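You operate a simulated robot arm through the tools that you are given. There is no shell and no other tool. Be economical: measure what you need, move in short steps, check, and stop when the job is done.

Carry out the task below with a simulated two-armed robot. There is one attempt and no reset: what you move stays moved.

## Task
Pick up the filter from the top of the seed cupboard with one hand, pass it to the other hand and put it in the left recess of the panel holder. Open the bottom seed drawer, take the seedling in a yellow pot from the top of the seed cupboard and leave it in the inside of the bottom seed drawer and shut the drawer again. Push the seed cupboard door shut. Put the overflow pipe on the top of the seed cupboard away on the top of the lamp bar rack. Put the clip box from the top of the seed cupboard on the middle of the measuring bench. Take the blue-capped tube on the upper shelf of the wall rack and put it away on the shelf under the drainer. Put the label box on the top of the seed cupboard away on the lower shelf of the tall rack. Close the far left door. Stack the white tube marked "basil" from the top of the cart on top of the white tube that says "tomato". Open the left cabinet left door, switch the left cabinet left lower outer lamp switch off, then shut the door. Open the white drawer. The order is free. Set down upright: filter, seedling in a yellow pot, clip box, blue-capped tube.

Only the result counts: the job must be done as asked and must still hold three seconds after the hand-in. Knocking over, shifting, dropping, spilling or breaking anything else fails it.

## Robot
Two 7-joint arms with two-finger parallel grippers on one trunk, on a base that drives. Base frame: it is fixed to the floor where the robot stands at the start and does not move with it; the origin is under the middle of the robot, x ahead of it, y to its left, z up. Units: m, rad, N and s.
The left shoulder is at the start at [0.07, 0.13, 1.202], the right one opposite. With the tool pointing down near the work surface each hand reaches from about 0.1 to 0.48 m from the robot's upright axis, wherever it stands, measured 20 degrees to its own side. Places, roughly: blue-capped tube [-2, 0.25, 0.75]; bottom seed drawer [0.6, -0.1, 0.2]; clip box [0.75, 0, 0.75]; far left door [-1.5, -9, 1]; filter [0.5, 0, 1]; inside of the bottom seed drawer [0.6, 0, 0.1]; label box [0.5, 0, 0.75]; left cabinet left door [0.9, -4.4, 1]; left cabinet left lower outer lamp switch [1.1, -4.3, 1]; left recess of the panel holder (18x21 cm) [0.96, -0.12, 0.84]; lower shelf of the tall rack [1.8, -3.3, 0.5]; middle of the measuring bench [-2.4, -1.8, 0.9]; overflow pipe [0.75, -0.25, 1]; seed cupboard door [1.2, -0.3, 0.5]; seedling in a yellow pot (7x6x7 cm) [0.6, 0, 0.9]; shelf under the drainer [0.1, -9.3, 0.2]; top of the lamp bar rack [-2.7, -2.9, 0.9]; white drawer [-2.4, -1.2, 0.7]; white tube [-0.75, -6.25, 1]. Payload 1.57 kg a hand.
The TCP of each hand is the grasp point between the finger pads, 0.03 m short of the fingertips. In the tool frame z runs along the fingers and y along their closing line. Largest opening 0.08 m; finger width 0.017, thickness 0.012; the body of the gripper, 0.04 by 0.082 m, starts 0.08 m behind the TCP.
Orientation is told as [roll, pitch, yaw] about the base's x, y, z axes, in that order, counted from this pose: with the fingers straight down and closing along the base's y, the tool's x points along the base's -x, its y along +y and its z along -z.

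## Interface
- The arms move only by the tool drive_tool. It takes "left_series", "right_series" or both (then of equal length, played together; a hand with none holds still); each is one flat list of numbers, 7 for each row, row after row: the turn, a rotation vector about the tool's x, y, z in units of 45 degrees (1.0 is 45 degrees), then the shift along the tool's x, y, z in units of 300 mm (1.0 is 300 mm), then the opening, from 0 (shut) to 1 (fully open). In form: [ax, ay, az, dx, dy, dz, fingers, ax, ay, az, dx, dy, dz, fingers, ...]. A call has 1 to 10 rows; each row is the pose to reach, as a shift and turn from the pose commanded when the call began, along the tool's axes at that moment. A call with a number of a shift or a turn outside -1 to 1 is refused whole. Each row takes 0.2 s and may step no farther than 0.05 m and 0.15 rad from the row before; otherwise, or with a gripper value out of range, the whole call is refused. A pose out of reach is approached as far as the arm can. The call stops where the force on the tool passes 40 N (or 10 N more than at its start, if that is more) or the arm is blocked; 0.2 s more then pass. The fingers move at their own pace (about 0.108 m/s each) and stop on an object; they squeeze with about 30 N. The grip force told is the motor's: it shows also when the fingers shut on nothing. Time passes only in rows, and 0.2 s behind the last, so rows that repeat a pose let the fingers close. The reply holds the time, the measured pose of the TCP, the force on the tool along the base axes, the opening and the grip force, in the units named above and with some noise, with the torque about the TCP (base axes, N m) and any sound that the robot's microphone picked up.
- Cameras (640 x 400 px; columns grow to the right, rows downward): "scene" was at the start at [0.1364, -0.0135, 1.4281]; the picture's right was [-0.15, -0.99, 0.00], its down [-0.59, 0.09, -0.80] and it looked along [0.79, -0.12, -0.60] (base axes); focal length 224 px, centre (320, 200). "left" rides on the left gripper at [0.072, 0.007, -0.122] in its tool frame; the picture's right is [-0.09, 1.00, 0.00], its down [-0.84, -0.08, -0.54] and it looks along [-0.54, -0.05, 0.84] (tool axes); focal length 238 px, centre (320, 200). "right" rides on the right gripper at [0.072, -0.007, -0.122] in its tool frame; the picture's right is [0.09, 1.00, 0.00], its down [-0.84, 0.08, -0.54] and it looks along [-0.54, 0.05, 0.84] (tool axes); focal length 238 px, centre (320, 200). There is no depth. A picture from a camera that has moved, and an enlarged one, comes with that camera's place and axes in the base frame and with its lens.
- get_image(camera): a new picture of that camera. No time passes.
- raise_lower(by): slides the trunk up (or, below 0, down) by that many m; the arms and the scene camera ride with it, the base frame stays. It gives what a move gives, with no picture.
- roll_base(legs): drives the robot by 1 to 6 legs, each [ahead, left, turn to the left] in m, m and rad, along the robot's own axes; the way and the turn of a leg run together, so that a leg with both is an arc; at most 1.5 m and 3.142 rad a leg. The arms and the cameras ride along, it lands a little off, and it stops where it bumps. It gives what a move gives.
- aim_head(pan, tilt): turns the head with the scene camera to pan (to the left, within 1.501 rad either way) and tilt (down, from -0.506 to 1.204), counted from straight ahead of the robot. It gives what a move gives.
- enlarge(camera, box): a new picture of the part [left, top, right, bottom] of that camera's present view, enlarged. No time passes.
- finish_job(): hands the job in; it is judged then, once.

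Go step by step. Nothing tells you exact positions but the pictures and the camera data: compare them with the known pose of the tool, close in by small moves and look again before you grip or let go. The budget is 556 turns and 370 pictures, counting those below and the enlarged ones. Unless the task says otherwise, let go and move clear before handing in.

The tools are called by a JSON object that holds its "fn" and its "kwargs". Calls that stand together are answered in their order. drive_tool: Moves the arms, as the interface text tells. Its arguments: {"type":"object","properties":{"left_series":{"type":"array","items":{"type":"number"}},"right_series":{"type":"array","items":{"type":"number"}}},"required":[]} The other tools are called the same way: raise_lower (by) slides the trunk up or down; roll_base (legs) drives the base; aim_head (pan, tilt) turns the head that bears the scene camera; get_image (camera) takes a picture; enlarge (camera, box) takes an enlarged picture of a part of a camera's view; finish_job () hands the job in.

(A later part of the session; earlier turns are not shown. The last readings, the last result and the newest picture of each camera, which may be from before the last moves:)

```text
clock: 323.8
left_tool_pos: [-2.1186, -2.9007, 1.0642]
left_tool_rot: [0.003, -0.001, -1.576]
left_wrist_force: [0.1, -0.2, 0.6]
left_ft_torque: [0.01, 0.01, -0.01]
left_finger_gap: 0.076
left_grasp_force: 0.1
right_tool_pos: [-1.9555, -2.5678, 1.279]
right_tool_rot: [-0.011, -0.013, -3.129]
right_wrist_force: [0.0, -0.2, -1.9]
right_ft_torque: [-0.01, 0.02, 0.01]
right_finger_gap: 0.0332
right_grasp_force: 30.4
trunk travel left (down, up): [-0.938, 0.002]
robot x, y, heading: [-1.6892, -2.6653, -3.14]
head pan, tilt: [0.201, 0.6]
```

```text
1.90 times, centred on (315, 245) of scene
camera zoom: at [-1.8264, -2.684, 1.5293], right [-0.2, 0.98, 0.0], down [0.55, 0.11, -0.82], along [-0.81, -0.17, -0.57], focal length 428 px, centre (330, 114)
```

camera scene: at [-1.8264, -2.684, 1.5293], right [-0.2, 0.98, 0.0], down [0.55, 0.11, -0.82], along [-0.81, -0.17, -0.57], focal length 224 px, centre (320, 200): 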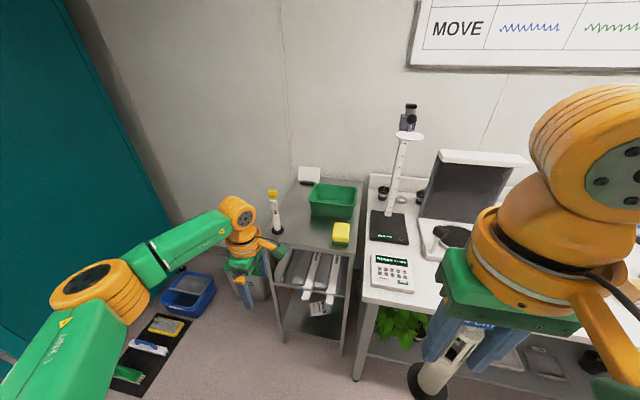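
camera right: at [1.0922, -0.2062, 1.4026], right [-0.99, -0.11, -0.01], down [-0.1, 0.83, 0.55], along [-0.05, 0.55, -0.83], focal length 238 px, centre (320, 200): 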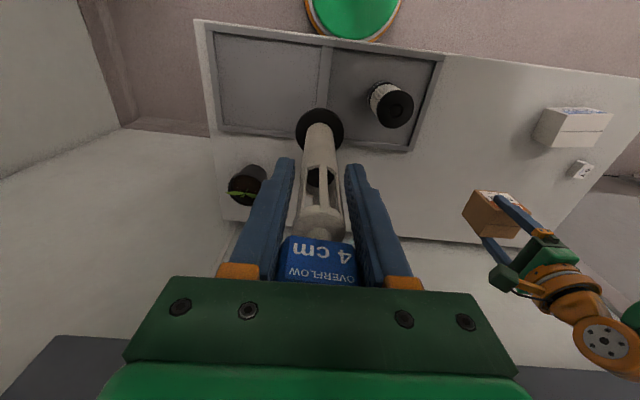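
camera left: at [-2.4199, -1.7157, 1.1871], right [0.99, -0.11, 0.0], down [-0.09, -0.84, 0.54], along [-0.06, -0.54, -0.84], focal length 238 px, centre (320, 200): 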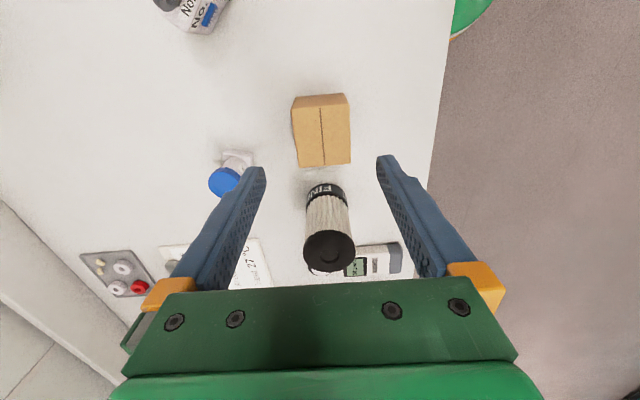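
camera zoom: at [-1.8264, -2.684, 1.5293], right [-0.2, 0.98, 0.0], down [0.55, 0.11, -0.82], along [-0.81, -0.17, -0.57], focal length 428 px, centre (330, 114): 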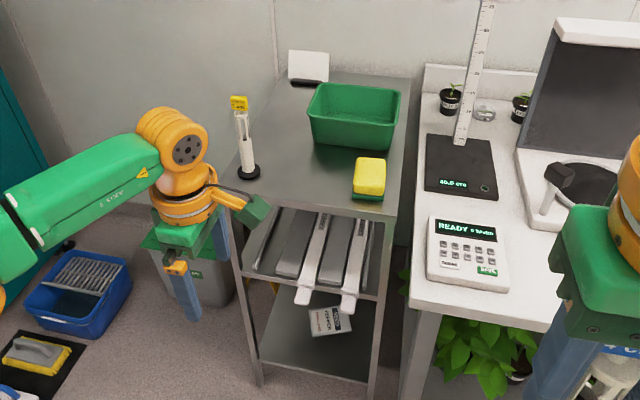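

The rack top has free room at its front, about (-2.52, -2.885), between the existing pipe and the sponge. I extend the right arm forward/down and retract the left.

{"fn": "drive_tool", "kwargs": {"left_series": [0, 0, 0, 0, 0.1, -0.1, 1, 0, 0, 0, 0, 0.2, -0.2, 1, 0, 0, 0, 0, 0.3, -0.3, 1, 0, 0, 0, 0, 0.4, -0.4, 1, 0, 0, 0, 0, 0.5, -0.5, 1], "right_series": [0, 0, 0, -0.08, 0, 0.08, 0, 0, 0, 0, -0.16, 0, 0.16, 0, 0, 0, 0, -0.24, 0, 0.24, 0, 0, 0, 0, -0.32, 0, 0.32, 0, 0, 0, 0, -0.4, 0, 0.4, 0]}}

{"fn": "roll_base", "kwargs": {"legs": [[0, 0.31, 0], [0.28, 0, 0]]}}

{"fn": "get_image", "kwargs": {"camera": "scene"}}

{"fn": "get_image", "kwargs": {"camera": "right"}}

```text
clock: 325.0
left_tool_pos: [-1.9687, -2.9009, 1.2168]
left_tool_rot: [0.001, -0.001, -1.577]
left_wrist_force: [0.1, -0.1, -0.3]
left_ft_torque: [-0.02, 0.01, 0.01]
left_finger_gap: 0.0801
left_grasp_force: 0.0
right_tool_pos: [-2.0621, -2.545, 1.1607]
right_tool_rot: [-0.009, -0.016, -3.128]
right_wrist_force: [0.3, -0.9, -0.6]
right_ft_torque: [0.0, 0.01, -0.02]
right_finger_gap: 0.0332
right_grasp_force: 30.1
right hand out of reach, approached as far as the arm can: row 2, 3, 4, 5
trunk travel left (down, up): [-0.938, 0.002]
robot x, y, heading: [-1.688, -2.6656, -3.138]
head pan, tilt: [0.201, 0.6]
```

```text
clock: 328.6
left_tool_pos: [-2.2418, -3.2234, 1.2173]
left_tool_rot: [-0.002, 0.003, -1.57]
left_wrist_force: [-0.9, -0.3, -0.4]
left_ft_torque: [0.01, 0.02, -0.01]
left_finger_gap: 0.0802
left_grasp_force: 0.1
right_tool_pos: [-2.3365, -2.8675, 1.1623]
right_tool_rot: [-0.011, -0.019, -3.122]
right_wrist_force: [0.1, -0.7, -1.3]
right_ft_torque: [-0.01, 0.02, 0.01]
right_finger_gap: 0.0333
right_grasp_force: 30.2
trunk travel left (down, up): [-0.938, 0.002]
robot x, y, heading: [-1.9677, -2.9858, -3.136]
head pan, tilt: [0.201, 0.6]
```

```text
213 pictures are left
camera scene: at [-2.0998, -3.0044, 1.5298], right [-0.21, 0.98, 0.0], down [0.55, 0.12, -0.83], along [-0.81, -0.17, -0.56], focal length 224 px, centre (320, 200)
```

scene: 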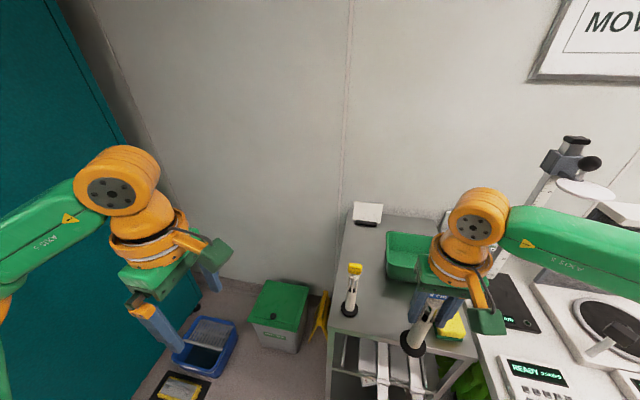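

```text
212 pictures are left
camera right: at [-2.264, -2.861, 1.2831], right [0.11, -0.99, -0.01], down [-0.82, -0.1, 0.56], along [-0.55, -0.05, -0.83], focal length 238 px, centre (320, 200)
```

right: 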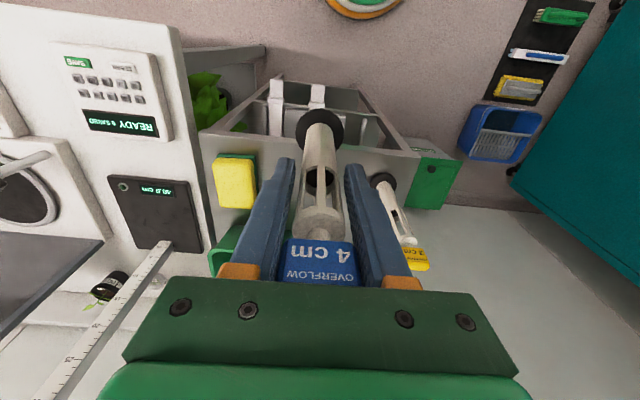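

{"fn": "roll_base", "kwargs": {"legs": [[0.17, 0, 0]]}}

{"fn": "raise_lower", "kwargs": {"by": -0.13}}

{"fn": "get_image", "kwargs": {"camera": "right"}}

{"fn": "get_image", "kwargs": {"camera": "scene"}}

```text
clock: 330.1
left_tool_pos: [-2.41, -3.2241, 1.2181]
left_tool_rot: [-0.003, 0.002, -1.572]
left_wrist_force: [0.2, -0.2, -0.2]
left_ft_torque: [0.02, 0.05, 0.0]
left_finger_gap: 0.0802
left_grasp_force: 0.1
right_tool_pos: [-2.5056, -2.8691, 1.1627]
right_tool_rot: [-0.011, -0.019, -3.123]
right_wrist_force: [-0.1, 0.1, -0.8]
right_ft_torque: [-0.02, -0.01, 0.02]
right_finger_gap: 0.0329
right_grasp_force: 30.2
trunk travel left (down, up): [-0.938, 0.002]
robot x, y, heading: [-2.1334, -2.9863, -3.132]
head pan, tilt: [0.201, 0.6]
```

```text
clock: 331.7
left_tool_pos: [-2.4133, -3.2241, 1.0875]
left_tool_rot: [0.001, 0.003, -1.571]
left_wrist_force: [0.6, -0.5, -0.4]
left_ft_torque: [0.04, 0.0, -0.01]
left_finger_gap: 0.08
left_grasp_force: 0.1
right_tool_pos: [-2.5089, -2.8696, 1.0307]
right_tool_rot: [-0.012, -0.016, -3.122]
right_wrist_force: [0.2, -0.7, -1.8]
right_ft_torque: [0.0, -0.01, 0.02]
right_finger_gap: 0.0329
right_grasp_force: 29.9
trunk travel left (down, up): [-0.808, 0.132]
robot x, y, heading: [-2.1377, -2.9875, -3.136]
head pan, tilt: [0.201, 0.6]
```

```text
211 pictures are left
camera right: at [-2.436, -2.8625, 1.1521], right [0.11, -0.99, -0.01], down [-0.83, -0.1, 0.55], along [-0.55, -0.05, -0.83], focal length 238 px, centre (320, 200)
```

right: 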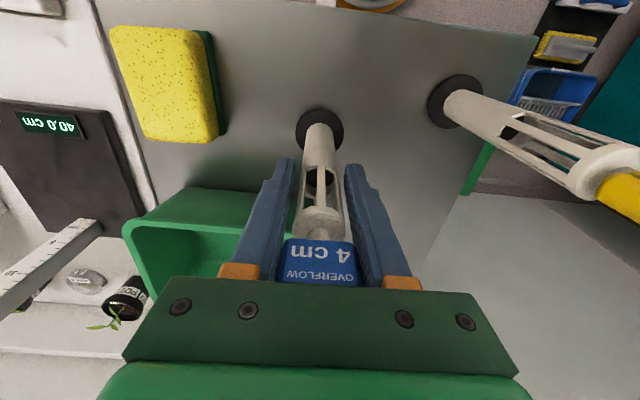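

```text
210 pictures are left
camera scene: at [-2.2726, -3.0058, 1.3994], right [-0.21, 0.98, 0.0], down [0.55, 0.12, -0.82], along [-0.81, -0.17, -0.57], focal length 224 px, centre (320, 200)
```

scene: 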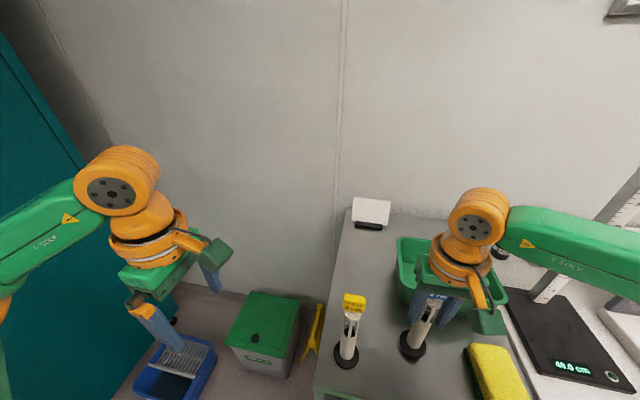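

{"fn": "raise_lower", "kwargs": {"by": -0.03}}

{"fn": "raise_lower", "kwargs": {"by": -0.01}}

{"fn": "raise_lower", "kwargs": {"by": -0.008}}

```text
clock: 332.3
left_tool_pos: [-2.4098, -3.2236, 1.065]
left_tool_rot: [-0.004, 0.0, -1.571]
left_wrist_force: [-0.6, 0.2, 0.2]
left_ft_torque: [0.0, -0.04, -0.02]
left_finger_gap: 0.0799
left_grasp_force: 0.1
right_tool_pos: [-2.5073, -2.8693, 1.0141]
right_tool_rot: [-0.006, -0.032, -3.123]
right_wrist_force: [2.9, 2.2, 23.1]
right_ft_torque: [0.01, -0.75, 0.03]
right_finger_gap: 0.0333
right_grasp_force: 29.6
trunk travel left (down, up): [-0.785, 0.155]
robot x, y, heading: [-2.133, -2.9881, -3.131]
head pan, tilt: [0.201, 0.6]
stopped: the force on the tool passed its limit at 72 N (the readings are from after the stop); the commanded pose is now the measured one
```

```text
clock: 332.6
left_tool_pos: [-2.4104, -3.2236, 1.0654]
left_tool_rot: [-0.004, 0.001, -1.572]
left_wrist_force: [-0.5, -0.7, -0.1]
left_ft_torque: [0.0, 0.0, -0.03]
left_finger_gap: 0.0797
left_grasp_force: 0.1
right_tool_pos: [-2.508, -2.8686, 1.0144]
right_tool_rot: [-0.004, -0.039, -3.127]
right_wrist_force: [4.4, 2.4, 19.0]
right_ft_torque: [-0.04, -0.74, 0.09]
right_finger_gap: 0.0334
right_grasp_force: 30.0
trunk travel left (down, up): [-0.783, 0.157]
robot x, y, heading: [-2.1379, -2.9901, -3.132]
head pan, tilt: [0.201, 0.6]
stopped: the force on the tool passed its limit at 51 N (the readings are from after the stop); the commanded pose is now the measured one
```

```text
clock: 332.9
left_tool_pos: [-2.4095, -3.2224, 1.0606]
left_tool_rot: [-0.003, 0.004, -1.572]
left_wrist_force: [1.0, -0.8, -0.7]
left_ft_torque: [0.01, -0.04, -0.01]
left_finger_gap: 0.0801
left_grasp_force: 0.1
right_tool_pos: [-2.5087, -2.8693, 1.0139]
right_tool_rot: [-0.001, -0.045, -3.126]
right_wrist_force: [5.1, 2.9, 20.3]
right_ft_torque: [-0.06, -0.69, 0.01]
right_finger_gap: 0.0333
right_grasp_force: 30.6
trunk travel left (down, up): [-0.781, 0.159]
robot x, y, heading: [-2.1331, -2.9878, -3.129]
head pan, tilt: [0.201, 0.6]
stopped: the force on the tool passed its limit at 48 N (the readings are from after the stop); the commanded pose is now the measured one
```

Contact at TCP 1.014 (rack top ≈0.90). Release.

{"fn": "drive_tool", "kwargs": {"right_series": [0, 0, 0, 0, 0, -0.01, 0.3, 0, 0, 0, 0, 0, -0.01, 0.8, 0, 0, 0, 0, 0, -0.01, 0.8]}}

{"fn": "get_image", "kwargs": {"camera": "right"}}

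```text
clock: 333.7
left_tool_pos: [-2.4136, -3.2237, 1.0602]
left_tool_rot: [0.0, 0.003, -1.574]
left_wrist_force: [-0.6, -0.5, -0.2]
left_ft_torque: [-0.01, 0.0, 0.0]
left_finger_gap: 0.08
left_grasp_force: 0.0
right_tool_pos: [-2.5127, -2.8707, 1.0152]
right_tool_rot: [-0.002, -0.042, -3.126]
right_wrist_force: [0.4, 0.9, -1.1]
right_ft_torque: [-0.02, -0.01, 0.02]
right_finger_gap: 0.064
right_grasp_force: 0.1
trunk travel left (down, up): [-0.781, 0.159]
robot x, y, heading: [-2.1368, -2.9875, -3.138]
head pan, tilt: [0.201, 0.6]
```

```text
209 pictures are left
camera right: at [-2.4369, -2.8625, 1.1345], right [0.11, -0.99, -0.01], down [-0.81, -0.09, 0.57], along [-0.57, -0.06, -0.82], focal length 238 px, centre (320, 200)
```

right: 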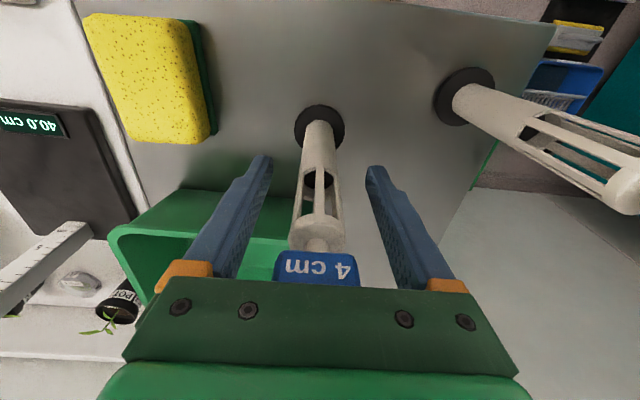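

{"fn": "raise_lower", "kwargs": {"by": 0.155}}

{"fn": "roll_base", "kwargs": {"legs": [[-0.4, 0, 0]]}}

{"fn": "get_image", "kwargs": {"camera": "scene"}}

```text
clock: 335.5
left_tool_pos: [-2.4143, -3.224, 1.215]
left_tool_rot: [-0.001, 0.001, -1.572]
left_wrist_force: [-0.9, 1.2, -0.1]
left_ft_torque: [-0.04, 0.02, 0.02]
left_finger_gap: 0.0801
left_grasp_force: 0.1
right_tool_pos: [-2.5139, -2.8697, 1.1702]
right_tool_rot: [-0.001, -0.04, -3.125]
right_wrist_force: [0.0, -0.4, -0.1]
right_ft_torque: [0.02, 0.0, -0.01]
right_finger_gap: 0.0639
right_grasp_force: 0.1
trunk travel left (down, up): [-0.936, 0.004]
robot x, y, heading: [-2.1366, -2.9857, -3.132]
head pan, tilt: [0.201, 0.6]
```

```text
clock: 338.0
left_tool_pos: [-2.0149, -3.2201, 1.2157]
left_tool_rot: [0.005, 0.001, -1.569]
left_wrist_force: [-0.3, 1.3, -0.3]
left_ft_torque: [0.0, -0.04, 0.0]
left_finger_gap: 0.08
left_grasp_force: 0.2
right_tool_pos: [-2.1144, -2.8679, 1.17]
right_tool_rot: [-0.001, -0.037, -3.12]
right_wrist_force: [-0.1, -0.4, -0.3]
right_ft_torque: [-0.02, -0.01, 0.01]
right_finger_gap: 0.0638
right_grasp_force: 0.0
trunk travel left (down, up): [-0.936, 0.004]
robot x, y, heading: [-1.7388, -2.9832, -3.131]
head pan, tilt: [0.201, 0.6]
```

```text
208 pictures are left
camera scene: at [-1.8748, -3.002, 1.5276], right [-0.21, 0.98, 0.0], down [0.55, 0.12, -0.82], along [-0.8, -0.17, -0.57], focal length 224 px, centre (320, 200)
```

scene: 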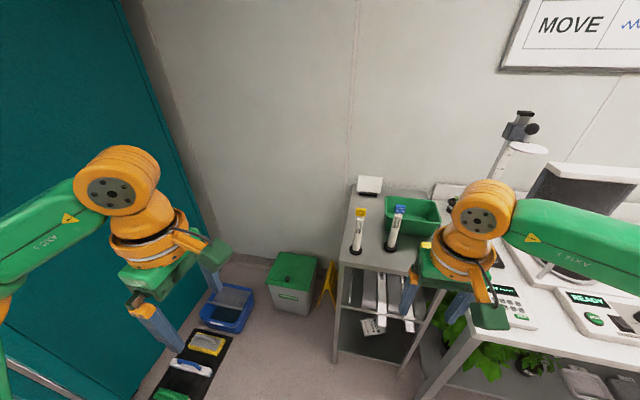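

Pipe stands on the rack. Next: the white drawer near (-2.4, -1.2, 0.7). Drive and look.

{"fn": "roll_base", "kwargs": {"legs": [[0.1, -1.1, 0], [0, -0.7, -0.01]]}}

{"fn": "raise_lower", "kwargs": {"by": -0.35}}

{"fn": "aim_head", "kwargs": {"pan": 0, "tilt": 0.55}}

{"fn": "get_image", "kwargs": {"camera": "scene"}}

```text
clock: 347.1
left_tool_pos: [-2.13, -1.4269, 1.2153]
left_tool_rot: [0.001, 0.003, -1.582]
left_wrist_force: [-0.3, -0.1, 0.3]
left_ft_torque: [0.01, 0.01, 0.07]
left_finger_gap: 0.0801
left_grasp_force: 0.1
right_tool_pos: [-2.2245, -1.0726, 1.1709]
right_tool_rot: [-0.004, -0.04, -3.135]
right_wrist_force: [0.3, -0.7, 0.4]
right_ft_torque: [-0.03, 0.01, 0.0]
right_finger_gap: 0.064
right_grasp_force: 0.1
trunk travel left (down, up): [-0.936, 0.004]
robot x, y, heading: [-1.8468, -1.1942, 3.138]
head pan, tilt: [0.201, 0.6]
```

```text
clock: 350.5
left_tool_pos: [-2.1297, -1.4255, 0.8648]
left_tool_rot: [0.0, 0.002, -1.579]
left_wrist_force: [0.3, 0.6, 0.1]
left_ft_torque: [0.0, 0.02, 0.01]
left_finger_gap: 0.0801
left_grasp_force: 0.1
right_tool_pos: [-2.2247, -1.071, 0.8215]
right_tool_rot: [-0.001, -0.038, -3.134]
right_wrist_force: [0.7, -0.3, -0.1]
right_ft_torque: [0.0, 0.03, 0.0]
right_finger_gap: 0.064
right_grasp_force: 0.0
trunk travel left (down, up): [-0.586, 0.354]
robot x, y, heading: [-1.8504, -1.1884, 3.145]
head pan, tilt: [0.201, 0.6]
```

```text
clock: 351.2
left_tool_pos: [-2.1295, -1.4265, 0.8663]
left_tool_rot: [0.0, 0.003, -1.581]
left_wrist_force: [1.0, 0.0, 0.5]
left_ft_torque: [-0.03, -0.01, -0.04]
left_finger_gap: 0.0799
left_grasp_force: 0.1
right_tool_pos: [-2.224, -1.0713, 0.8203]
right_tool_rot: [-0.001, -0.039, -3.135]
right_wrist_force: [-0.2, 0.3, -0.2]
right_ft_torque: [0.01, -0.03, -0.01]
right_finger_gap: 0.0639
right_grasp_force: 0.0
trunk travel left (down, up): [-0.586, 0.354]
robot x, y, heading: [-1.8486, -1.189, 3.14]
head pan, tilt: [0.0, 0.55]
```

```text
207 pictures are left
camera scene: at [-1.9886, -1.1913, 1.1825], right [0.0, 1.0, 0.0], down [0.52, 0.0, -0.85], along [-0.85, 0.0, -0.52], focal length 224 px, centre (320, 200)
```

scene: 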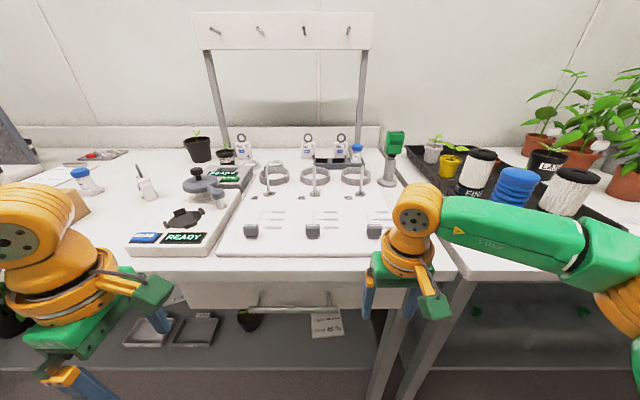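

{"fn": "enlarge", "kwargs": {"camera": "scene", "box": [160, 240, 480, 390]}}

```text
2.00 times, centred on (320, 315) of scene
camera zoom: at [-1.9886, -1.1913, 1.1825], right [0.0, 1.0, 0.0], down [0.52, 0.0, -0.85], along [-0.85, 0.0, -0.52], focal length 449 px, centre (320, -30)
```

zoom: 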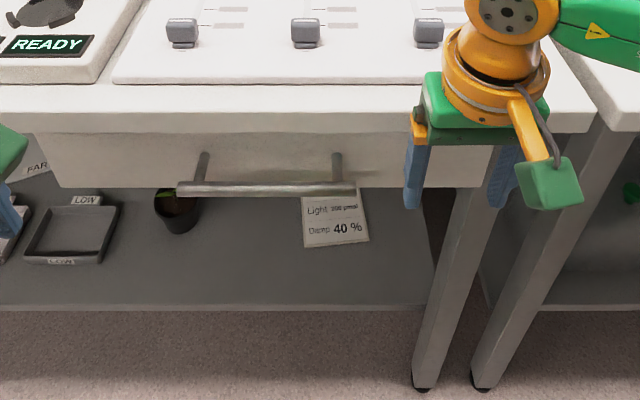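

Handle bar: y -1.325…-1.158, z≈0.787, x≈-2.24. I back up, turn the left tool to point forward with vertical closing, and raise the right.

{"fn": "roll_base", "kwargs": {"legs": [[-0.2, 0, 0]]}}

{"fn": "drive_tool", "kwargs": {"left_series": [0.16, 0, 0, 0, -0.03, 0, 1, 0.32, 0, 0, 0, -0.06, 0, 1, 0.48, 0, 0, 0, -0.09, 0, 1, 0.64, 0, 0, 0, -0.12, 0, 1, 0.8, 0, 0, 0, -0.15, 0, 1, 1, 0, 0, 0, -0.18, 0, 1], "right_series": [0, 0, 0, 0.04, 0, -0.1, 1, 0, 0, 0, 0.08, 0, -0.2, 1, 0, 0, 0, 0.12, 0, -0.3, 1, 0, 0, 0, 0.16, 0, -0.4, 1, 0, 0, 0, 0.2, 0, -0.5, 1, 0, 0, 0, 0.2, 0, -0.6, 1]}}

{"fn": "drive_tool", "kwargs": {"left_series": [0.16, 0, 0, 0, -0.03, 0, 1, 0.32, 0, 0, 0, -0.06, 0, 1, 0.48, 0, 0, 0, -0.09, 0, 1, 0.64, 0, 0, 0, -0.12, 0, 1, 0.8, 0, 0, 0, -0.15, 0, 1, 1, 0, 0, 0, -0.18, 0, 1]}}

{"fn": "get_image", "kwargs": {"camera": "scene"}}

{"fn": "get_image", "kwargs": {"camera": "left"}}

```text
clock: 352.8
left_tool_pos: [-1.9307, -1.4254, 0.865]
left_tool_rot: [0.0, 0.002, -1.58]
left_wrist_force: [-0.5, -0.2, 0.0]
left_ft_torque: [0.0, 0.0, -0.01]
left_finger_gap: 0.08
left_grasp_force: 0.1
right_tool_pos: [-2.0261, -1.0711, 0.8204]
right_tool_rot: [-0.002, -0.041, -3.136]
right_wrist_force: [-0.4, -0.2, -0.4]
right_ft_torque: [0.0, 0.0, -0.01]
right_finger_gap: 0.064
right_grasp_force: 0.1
trunk travel left (down, up): [-0.586, 0.354]
robot x, y, heading: [-1.6518, -1.1904, 3.135]
head pan, tilt: [0.0, 0.55]
```

```text
refused: row 6 steps farther than a row can; nothing moved
```

```text
refused: row 6 steps farther than a row can; nothing moved
```

```text
205 pictures are left
camera scene: at [-1.7897, -1.1913, 1.1824], right [0.0, 1.0, 0.0], down [0.52, 0.0, -0.85], along [-0.85, 0.0, -0.52], focal length 224 px, centre (320, 200)
```

scene: 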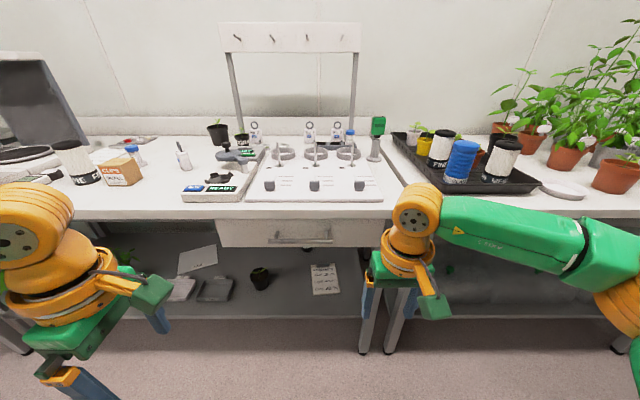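

```text
204 pictures are left
camera left: at [-1.9236, -1.3531, 0.9886], right [0.99, -0.1, 0.0], down [-0.09, -0.84, 0.54], along [-0.06, -0.54, -0.84], focal length 238 px, centre (320, 200)
```

left: 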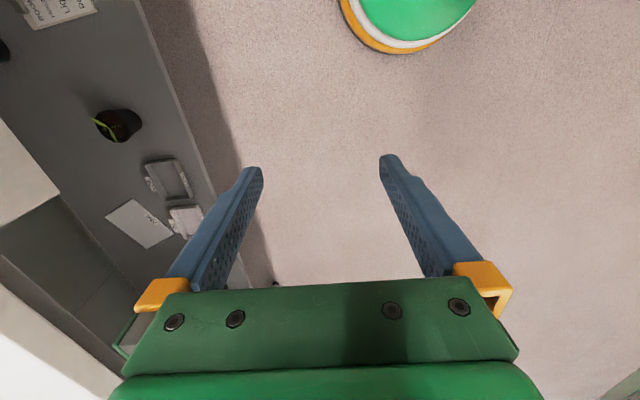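

{"fn": "drive_tool", "kwargs": {"left_series": [0.167, 0, 0, 0, -0.03, 0, 1, 0.334, 0, 0, 0, -0.06, 0, 1, 0.5, 0, 0, 0, -0.09, 0, 1, 0.667, 0, 0, 0, -0.12, 0, 1, 0.834, 0, 0, 0, -0.15, 0, 1, 1, 0, 0, 0, -0.18, 0, 1], "right_series": [0, 0, 0, 0.04, 0, -0.1, 1, 0, 0, 0, 0.08, 0, -0.2, 1, 0, 0, 0, 0.12, 0, -0.3, 1, 0, 0, 0, 0.16, 0, -0.4, 1, 0, 0, 0, 0.2, 0, -0.5, 1, 0, 0, 0, 0.2, 0, -0.6, 1]}}

{"fn": "drive_tool", "kwargs": {"left_series": [0.167, 0, 0, 0, -0.02, 0.02, 1, 0.334, 0, 0, 0, -0.04, 0.04, 1, 0.5, 0, 0, 0, -0.06, 0.06, 1, 0.667, 0, 0, 0, -0.08, 0.08, 1, 0.834, 0, 0, 0, -0.1, 0.1, 1, 1, 0, 0, 0, -0.12, 0.12, 1]}}

{"fn": "get_image", "kwargs": {"camera": "scene"}}

{"fn": "get_image", "kwargs": {"camera": "left"}}

```text
clock: 354.2
left_tool_pos: [-2.0075, -1.4357, 0.8796]
left_tool_rot: [-0.786, 0.001, -1.582]
left_wrist_force: [-0.7, 0.8, -0.9]
left_ft_torque: [0.02, 0.02, 0.01]
left_finger_gap: 0.0801
left_grasp_force: 0.0
left hand out of reach, approached as far as the arm can: row 5, 6
right_tool_pos: [-1.9494, -1.0557, 0.9883]
right_tool_rot: [-0.001, -0.042, -3.137]
right_wrist_force: [0.7, 0.1, -0.1]
right_ft_torque: [0.01, 0.0, 0.05]
right_finger_gap: 0.0798
right_grasp_force: 0.1
right hand out of reach, approached as far as the arm can: row 5, 6
trunk travel left (down, up): [-0.586, 0.354]
robot x, y, heading: [-1.6474, -1.1918, 3.141]
head pan, tilt: [0.0, 0.55]
```

```text
clock: 355.6
left_tool_pos: [-2.0716, -1.4548, 0.8796]
left_tool_rot: [-1.266, 0.005, -1.583]
left_wrist_force: [0.4, 0.0, 0.1]
left_ft_torque: [0.02, 0.03, 0.05]
left_finger_gap: 0.0801
left_grasp_force: 0.0
left hand out of reach, approached as far as the arm can: row 1, 2, 3, 4, 5, 6
right_tool_pos: [-1.9491, -1.0549, 0.9882]
right_tool_rot: [0.001, -0.041, -3.134]
right_wrist_force: [0.4, -0.7, -0.9]
right_ft_torque: [0.02, -0.02, 0.01]
right_finger_gap: 0.08
right_grasp_force: 0.0
trunk travel left (down, up): [-0.586, 0.354]
robot x, y, heading: [-1.6473, -1.1916, 3.139]
head pan, tilt: [0.0, 0.55]
```

```text
203 pictures are left
camera scene: at [-1.7894, -1.1914, 1.1825], right [0.0, 1.0, 0.0], down [0.52, 0.0, -0.85], along [-0.85, 0.0, -0.52], focal length 224 px, centre (320, 200)
```

scene: 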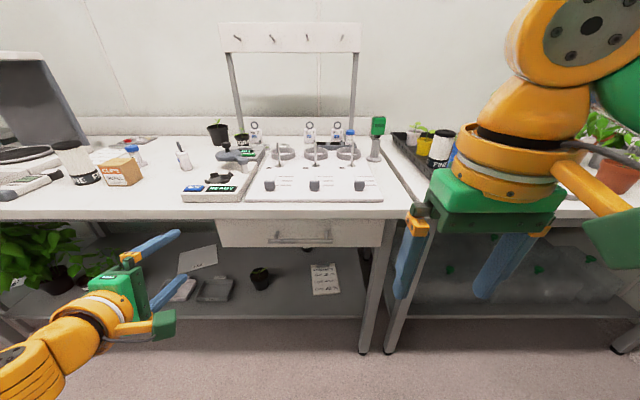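

```text
202 pictures are left
camera left: at [-1.9532, -1.3846, 0.9116], right [0.3, -0.09, -0.95], down [0.48, -0.84, 0.23], along [-0.82, -0.53, -0.21], focal length 238 px, centre (320, 200)
```

left: 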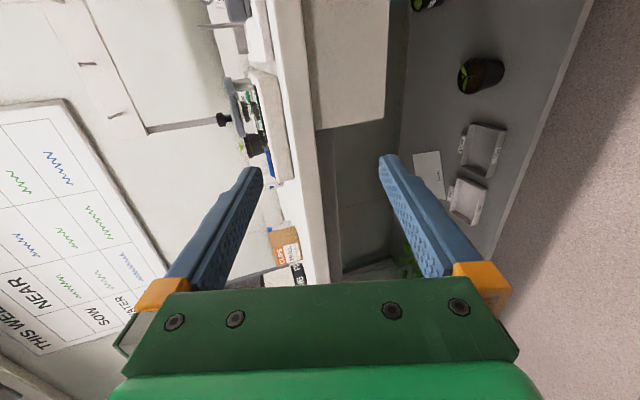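

{"fn": "roll_base", "kwargs": {"legs": [[0, -0.213, 0]]}}

{"fn": "raise_lower", "kwargs": {"by": -0.09}}

{"fn": "drive_tool", "kwargs": {"left_series": [0, 0, 0, 0, 0, 0, 0.5, 0, 0, 0, 0, 0, 0, 0.5]}}

{"fn": "get_image", "kwargs": {"camera": "left"}}

{"fn": "enlarge", "kwargs": {"camera": "scene", "box": [40, 180, 360, 380]}}

```text
clock: 357.3
left_tool_pos: [-2.0693, -1.2418, 0.8799]
left_tool_rot: [-1.265, 0.001, -1.576]
left_wrist_force: [0.6, 0.0, -0.4]
left_ft_torque: [-0.01, 0.0, -0.01]
left_finger_gap: 0.08
left_grasp_force: 0.1
right_tool_pos: [-1.9506, -0.8419, 0.9876]
right_tool_rot: [0.002, -0.042, -3.129]
right_wrist_force: [-0.6, 0.8, -0.8]
right_ft_torque: [0.0, 0.0, 0.0]
right_finger_gap: 0.0799
right_grasp_force: 0.0
trunk travel left (down, up): [-0.586, 0.354]
robot x, y, heading: [-1.6448, -0.9751, -3.136]
head pan, tilt: [0.0, 0.55]
```

```text
clock: 358.6
left_tool_pos: [-2.0701, -1.2402, 0.7903]
left_tool_rot: [-1.265, 0.004, -1.575]
left_wrist_force: [0.1, 0.0, 0.9]
left_ft_torque: [-0.03, 0.0, 0.05]
left_finger_gap: 0.0799
left_grasp_force: 0.0
right_tool_pos: [-1.95, -0.8395, 0.8984]
right_tool_rot: [0.0, -0.042, -3.129]
right_wrist_force: [-0.3, -0.2, 0.3]
right_ft_torque: [0.02, -0.06, 0.0]
right_finger_gap: 0.0798
right_grasp_force: 0.1
trunk travel left (down, up): [-0.496, 0.444]
robot x, y, heading: [-1.6491, -0.9737, -3.135]
head pan, tilt: [0.0, 0.55]
```

```text
clock: 359.2
left_tool_pos: [-2.0695, -1.2409, 0.7907]
left_tool_rot: [-1.266, 0.001, -1.575]
left_wrist_force: [0.1, 0.9, -0.5]
left_ft_torque: [0.01, -0.01, -0.03]
left_finger_gap: 0.04
left_grasp_force: 0.2
right_tool_pos: [-1.9508, -0.8402, 0.8979]
right_tool_rot: [0.0, -0.041, -3.13]
right_wrist_force: [-0.2, 0.2, 0.0]
right_ft_torque: [-0.02, 0.02, -0.01]
right_finger_gap: 0.0802
right_grasp_force: 0.1
trunk travel left (down, up): [-0.496, 0.444]
robot x, y, heading: [-1.6458, -0.9731, -3.137]
head pan, tilt: [0.0, 0.55]
```

```text
201 pictures are left
camera left: at [-1.9523, -1.169, 0.8217], right [0.3, -0.09, -0.95], down [0.49, -0.84, 0.24], along [-0.82, -0.54, -0.21], focal length 238 px, centre (320, 200)
```

left: 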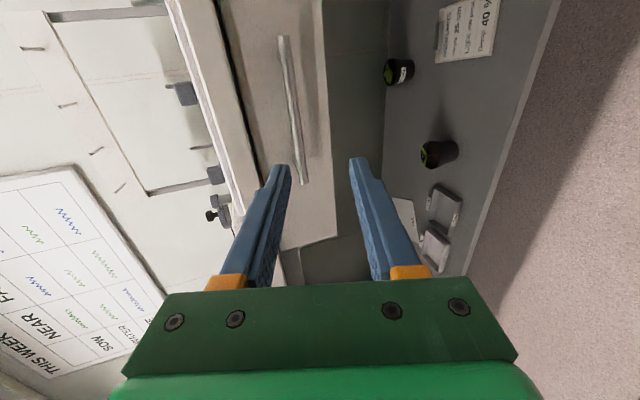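

```text
2.00 times, centred on (200, 280) of scene
camera zoom: at [-1.7897, -0.9747, 1.0925], right [-0.01, 1.0, 0.0], down [0.52, 0.0, -0.85], along [-0.85, 0.0, -0.52], focal length 449 px, centre (560, 40)
```

zoom: 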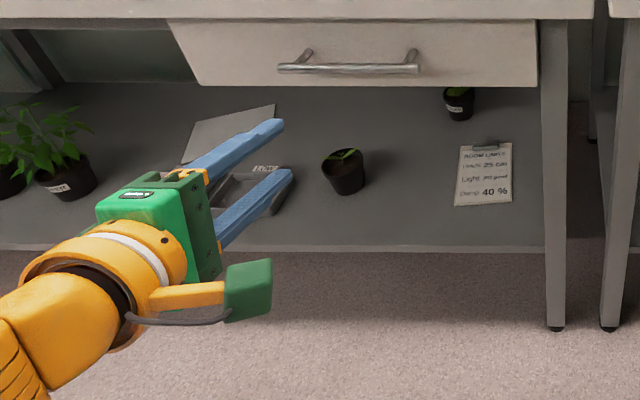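

Handle at x≈-2.25, z≈0.768. Lower 2 cm and drive forward.

{"fn": "raise_lower", "kwargs": {"by": -0.022}}

{"fn": "roll_base", "kwargs": {"legs": [[0.13, 0, 0]]}}

{"fn": "get_image", "kwargs": {"camera": "left"}}

{"fn": "enlarge", "kwargs": {"camera": "scene", "box": [40, 180, 360, 380]}}

```text
clock: 359.8
left_tool_pos: [-2.0698, -1.2409, 0.7683]
left_tool_rot: [-1.266, 0.002, -1.576]
left_wrist_force: [-0.6, 0.4, -0.5]
left_ft_torque: [0.0, 0.02, 0.01]
left_finger_gap: 0.0401
left_grasp_force: 0.0
right_tool_pos: [-1.9495, -0.8399, 0.8758]
right_tool_rot: [-0.001, -0.043, -3.129]
right_wrist_force: [0.1, 0.2, -0.2]
right_ft_torque: [-0.02, 0.0, -0.03]
right_finger_gap: 0.08
right_grasp_force: 0.0
trunk travel left (down, up): [-0.474, 0.466]
robot x, y, heading: [-1.6495, -0.9708, -3.137]
head pan, tilt: [0.0, 0.55]
```

```text
clock: 361.1
left_tool_pos: [-2.1983, -1.2417, 0.768]
left_tool_rot: [-1.264, 0.002, -1.575]
left_wrist_force: [-0.2, 0.0, -0.3]
left_ft_torque: [0.03, -0.01, 0.0]
left_finger_gap: 0.04
left_grasp_force: 0.1
right_tool_pos: [-2.0802, -0.8413, 0.8766]
right_tool_rot: [0.0, -0.043, -3.129]
right_wrist_force: [0.0, 0.9, 0.4]
right_ft_torque: [-0.03, -0.02, -0.04]
right_finger_gap: 0.08
right_grasp_force: 0.2
trunk travel left (down, up): [-0.474, 0.466]
robot x, y, heading: [-1.7799, -0.9759, -3.14]
head pan, tilt: [0.0, 0.55]
```

```text
199 pictures are left
camera left: at [-2.0815, -1.1698, 0.7996], right [0.3, -0.09, -0.95], down [0.49, -0.84, 0.24], along [-0.82, -0.54, -0.21], focal length 238 px, centre (320, 200)
```

left: 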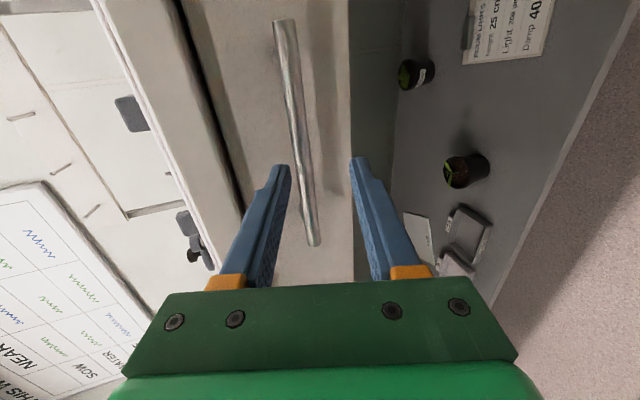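

```text
2.00 times, centred on (200, 280) of scene
camera zoom: at [-1.9191, -0.9754, 1.0705], right [-0.01, 1.0, 0.0], down [0.52, 0.0, -0.85], along [-0.85, 0.0, -0.52], focal length 449 px, centre (560, 40)
```

zoom: 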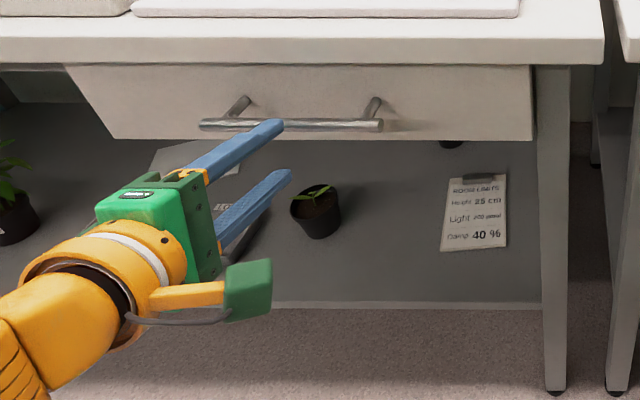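

{"fn": "roll_base", "kwargs": {"legs": [[0.048, 0, 0]]}}

{"fn": "get_image", "kwargs": {"camera": "left"}}

```text
clock: 362.0
left_tool_pos: [-2.2471, -1.2421, 0.7667]
left_tool_rot: [-1.262, 0.004, -1.576]
left_wrist_force: [0.1, -0.5, -0.5]
left_ft_torque: [-0.02, -0.02, -0.01]
left_finger_gap: 0.0401
left_grasp_force: 0.0
right_tool_pos: [-2.1283, -0.8412, 0.8758]
right_tool_rot: [0.001, -0.042, -3.13]
right_wrist_force: [-0.7, 0.1, 0.0]
right_ft_torque: [0.01, 0.01, 0.01]
right_finger_gap: 0.08
right_grasp_force: 0.1
trunk travel left (down, up): [-0.474, 0.466]
robot x, y, heading: [-1.8305, -0.974, -3.137]
head pan, tilt: [0.0, 0.55]
```

```text
197 pictures are left
camera left: at [-2.1302, -1.1701, 0.7995], right [0.3, -0.09, -0.95], down [0.49, -0.84, 0.24], along [-0.82, -0.54, -0.21], focal length 238 px, centre (320, 200)
```

left: 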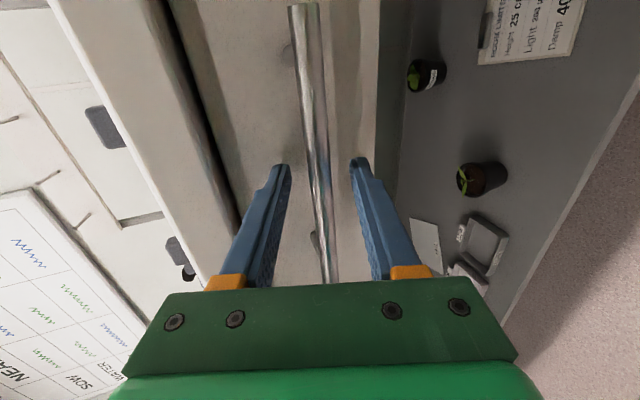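

Bar is centred between the fingers. Grip and pull by driving back.

{"fn": "drive_tool", "kwargs": {"left_series": [0, 0, 0, 0, 0, 0, 0, 0, 0, 0, 0, 0, 0, 0, 0, 0, 0, 0, 0, 0, 0]}}

{"fn": "roll_base", "kwargs": {"legs": [[-0.25, 0, 0]]}}

{"fn": "get_image", "kwargs": {"camera": "scene"}}

```text
clock: 362.8
left_tool_pos: [-2.2466, -1.2416, 0.7662]
left_tool_rot: [-1.263, 0.003, -1.576]
left_wrist_force: [3.1, 2.0, -7.8]
left_ft_torque: [-0.1, -0.08, 0.16]
left_finger_gap: 0.0135
left_grasp_force: 29.9
right_tool_pos: [-2.1289, -0.8412, 0.8766]
right_tool_rot: [-0.001, -0.042, -3.13]
right_wrist_force: [0.4, 0.4, -0.2]
right_ft_torque: [-0.02, -0.03, 0.03]
right_finger_gap: 0.0799
right_grasp_force: 0.0
trunk travel left (down, up): [-0.474, 0.466]
robot x, y, heading: [-1.828, -0.9768, -3.134]
head pan, tilt: [0.0, 0.55]
```

```text
clock: 364.7
left_tool_pos: [-1.9971, -1.2415, 0.7671]
left_tool_rot: [-1.262, 0.001, -1.57]
left_wrist_force: [0.4, 5.2, -10.8]
left_ft_torque: [0.14, -0.05, -0.65]
left_finger_gap: 0.0137
left_grasp_force: 30.1
right_tool_pos: [-1.8812, -0.8402, 0.8762]
right_tool_rot: [0.001, -0.041, -3.124]
right_wrist_force: [-0.2, -0.3, 0.2]
right_ft_torque: [-0.03, 0.02, 0.0]
right_finger_gap: 0.0798
right_grasp_force: 0.0
trunk travel left (down, up): [-0.474, 0.466]
robot x, y, heading: [-1.5759, -0.9716, -3.137]
head pan, tilt: [0.0, 0.55]
```

```text
196 pictures are left
camera scene: at [-1.7193, -0.9741, 1.0702], right [-0.01, 1.0, 0.0], down [0.52, 0.01, -0.85], along [-0.85, -0.01, -0.52], focal length 224 px, centre (320, 200)
```

scene: 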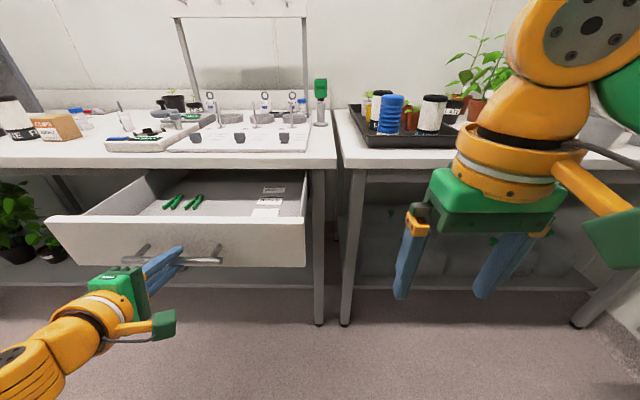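

Drawer open 0.25; pull a bit more to be sure.

{"fn": "roll_base", "kwargs": {"legs": [[-0.07, 0, 0]]}}

{"fn": "get_image", "kwargs": {"camera": "scene"}}

```text
clock: 365.7
left_tool_pos: [-1.9251, -1.2425, 0.768]
left_tool_rot: [-1.264, 0.004, -1.57]
left_wrist_force: [-2.8, -3.4, 3.2]
left_ft_torque: [-0.01, -0.02, -0.42]
left_finger_gap: 0.0138
left_grasp_force: 30.3
right_tool_pos: [-1.8091, -0.8402, 0.8764]
right_tool_rot: [0.0, -0.042, -3.121]
right_wrist_force: [-0.7, -0.4, -0.6]
right_ft_torque: [0.0, 0.0, -0.02]
right_finger_gap: 0.0803
right_grasp_force: 0.1
trunk travel left (down, up): [-0.474, 0.466]
robot x, y, heading: [-1.5086, -0.9743, -3.133]
head pan, tilt: [0.0, 0.55]
```

```text
195 pictures are left
camera scene: at [-1.6473, -0.9742, 1.0705], right [-0.01, 1.0, 0.0], down [0.52, 0.01, -0.85], along [-0.85, -0.01, -0.52], focal length 224 px, centre (320, 200)
```

scene: 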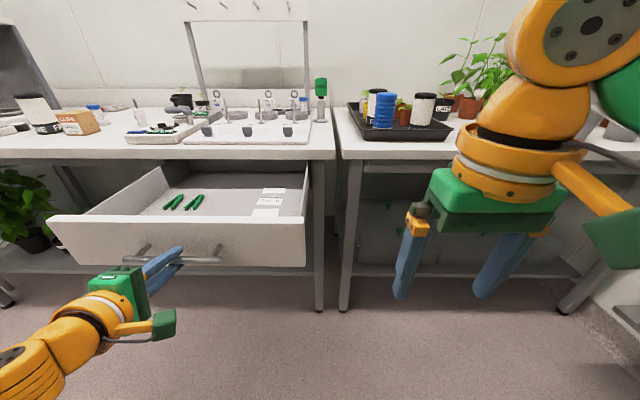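

{"fn": "drive_tool", "kwargs": {"left_series": [0, 0, 0, 0, 0, 0, 0.5, 0, 0, 0, 0, 0, 0, 0.5]}}

{"fn": "roll_base", "kwargs": {"legs": [[-0.25, 0, 0]]}}

{"fn": "drive_tool", "kwargs": {"left_series": [-0.16, 0, 0, 0, 0, 0, 1, -0.32, 0, 0, 0, 0, 0, 1, -0.48, 0, 0, 0, 0, 0, 1, -0.64, 0, 0, 0, 0, 0, 1, -0.8, 0, 0, 0, 0, 0, 1, -0.96, 0, 0, 0, 0, 0, 1]}}

{"fn": "drive_tool", "kwargs": {"left_series": [-0.16, 0, 0, 0, 0, 0, 1, -0.32, 0, 0, 0, 0, 0, 1, -0.48, 0, 0, 0, 0, 0, 1, -0.647, 0, 0, 0, 0, 0, 1]}}

{"fn": "roll_base", "kwargs": {"legs": [[0, 0, -1.575]]}}

{"fn": "aim_head", "kwargs": {"pan": 0.4, "tilt": 0.4}}

{"fn": "get_image", "kwargs": {"camera": "scene"}}

```text
clock: 366.3
left_tool_pos: [-1.9272, -1.2403, 0.7667]
left_tool_rot: [-1.264, 0.003, -1.569]
left_wrist_force: [-0.4, -0.8, -0.5]
left_ft_torque: [0.01, 0.0, 0.03]
left_finger_gap: 0.04
left_grasp_force: 0.1
right_tool_pos: [-1.8077, -0.8402, 0.876]
right_tool_rot: [0.0, -0.042, -3.124]
right_wrist_force: [0.2, 0.0, 0.3]
right_ft_torque: [-0.01, -0.03, -0.01]
right_finger_gap: 0.08
right_grasp_force: 0.1
trunk travel left (down, up): [-0.474, 0.466]
robot x, y, heading: [-1.5083, -0.9675, -3.129]
head pan, tilt: [0.0, 0.55]
```

```text
clock: 368.1
left_tool_pos: [-1.6773, -1.2398, 0.768]
left_tool_rot: [-1.265, 0.003, -1.566]
left_wrist_force: [0.2, 0.0, 0.0]
left_ft_torque: [0.01, -0.01, 0.0]
left_finger_gap: 0.0399
left_grasp_force: 0.1
right_tool_pos: [-1.5623, -0.8377, 0.8761]
right_tool_rot: [0.001, -0.041, -3.121]
right_wrist_force: [-0.1, 0.4, 0.2]
right_ft_torque: [0.0, -0.02, -0.04]
right_finger_gap: 0.0803
right_grasp_force: 0.0
trunk travel left (down, up): [-0.474, 0.466]
robot x, y, heading: [-1.2557, -0.9649, -3.124]
head pan, tilt: [0.0, 0.55]
```

```text
clock: 369.5
left_tool_pos: [-1.6787, -1.2382, 0.7675]
left_tool_rot: [-0.507, 0.001, -1.568]
left_wrist_force: [-0.7, -0.1, -0.2]
left_ft_torque: [0.01, 0.01, -0.05]
left_finger_gap: 0.0799
left_grasp_force: 0.0
right_tool_pos: [-1.5614, -0.8379, 0.8756]
right_tool_rot: [0.001, -0.043, -3.121]
right_wrist_force: [0.3, -0.7, 0.3]
right_ft_torque: [0.01, -0.03, 0.02]
right_finger_gap: 0.0801
right_grasp_force: 0.1
trunk travel left (down, up): [-0.474, 0.466]
robot x, y, heading: [-1.2589, -0.969, -3.125]
head pan, tilt: [0.0, 0.55]
```

```text
clock: 370.5
left_tool_pos: [-1.678, -1.2396, 0.7675]
left_tool_rot: [0.001, 0.002, -1.57]
left_wrist_force: [-0.4, 0.4, -0.4]
left_ft_torque: [0.04, -0.01, 0.01]
left_finger_gap: 0.0799
left_grasp_force: 0.2
right_tool_pos: [-1.5622, -0.8369, 0.8765]
right_tool_rot: [0.001, -0.04, -3.12]
right_wrist_force: [0.1, -0.1, -0.2]
right_ft_torque: [-0.01, -0.04, 0.01]
right_finger_gap: 0.0801
right_grasp_force: 0.0
trunk travel left (down, up): [-0.474, 0.466]
robot x, y, heading: [-1.2592, -0.971, -3.127]
head pan, tilt: [0.0, 0.55]
```

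```text
clock: 374.7
left_tool_pos: [-1.5336, -0.552, 0.7678]
left_tool_rot: [-0.003, 0.004, -3.134]
left_wrist_force: [0.3, -0.5, 0.3]
left_ft_torque: [0.0, 0.03, 0.01]
left_finger_gap: 0.0803
left_grasp_force: 0.1
right_tool_pos: [-1.1318, -0.6654, 0.8771]
right_tool_rot: [-0.001, -0.04, 1.597]
right_wrist_force: [-0.2, 0.4, -0.1]
right_ft_torque: [0.0, -0.02, -0.03]
right_finger_gap: 0.08
right_grasp_force: 0.0
trunk travel left (down, up): [-0.474, 0.466]
robot x, y, heading: [-1.2596, -0.966, 1.589]
head pan, tilt: [0.0, 0.55]
```

```text
clock: 375.6
left_tool_pos: [-1.5337, -0.5513, 0.7675]
left_tool_rot: [-0.002, 0.003, -3.132]
left_wrist_force: [-0.6, 0.3, 0.5]
left_ft_torque: [0.03, 0.0, 0.0]
left_finger_gap: 0.0798
left_grasp_force: 0.0
right_tool_pos: [-1.1309, -0.6668, 0.877]
right_tool_rot: [0.001, -0.04, 1.597]
right_wrist_force: [0.1, -0.4, -0.6]
right_ft_torque: [0.01, 0.01, -0.01]
right_finger_gap: 0.08
right_grasp_force: 0.0
trunk travel left (down, up): [-0.474, 0.466]
robot x, y, heading: [-1.2588, -0.9655, 1.593]
head pan, tilt: [0.4, 0.4]
```

```text
194 pictures are left
camera scene: at [-1.2985, -0.8339, 1.0842], right [0.91, 0.41, 0.0], down [0.16, -0.36, -0.92], along [-0.37, 0.84, -0.39], focal length 224 px, centre (320, 200)
```

scene: 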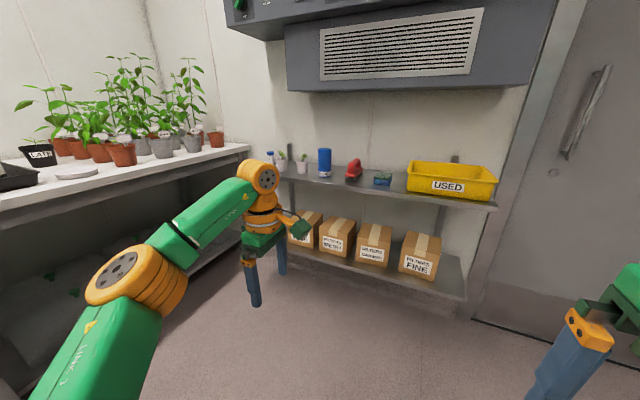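

{"fn": "enlarge", "kwargs": {"camera": "scene", "box": [240, 120, 500, 240]}}

```text
2.46 times, centred on (370, 180) of scene
camera zoom: at [-1.2985, -0.8339, 1.0842], right [0.91, 0.41, 0.0], down [0.16, -0.36, -0.92], along [-0.37, 0.84, -0.39], focal length 552 px, centre (197, 249)
```

zoom: 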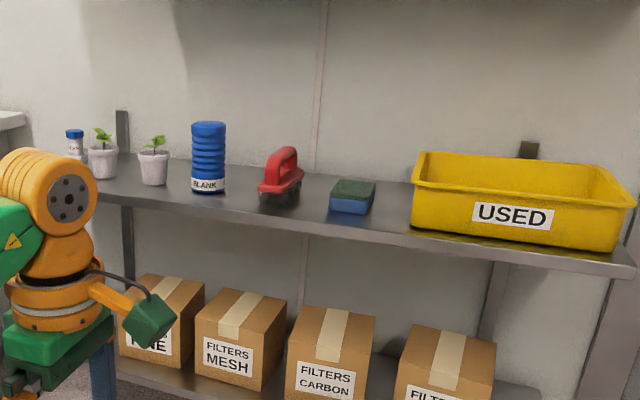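

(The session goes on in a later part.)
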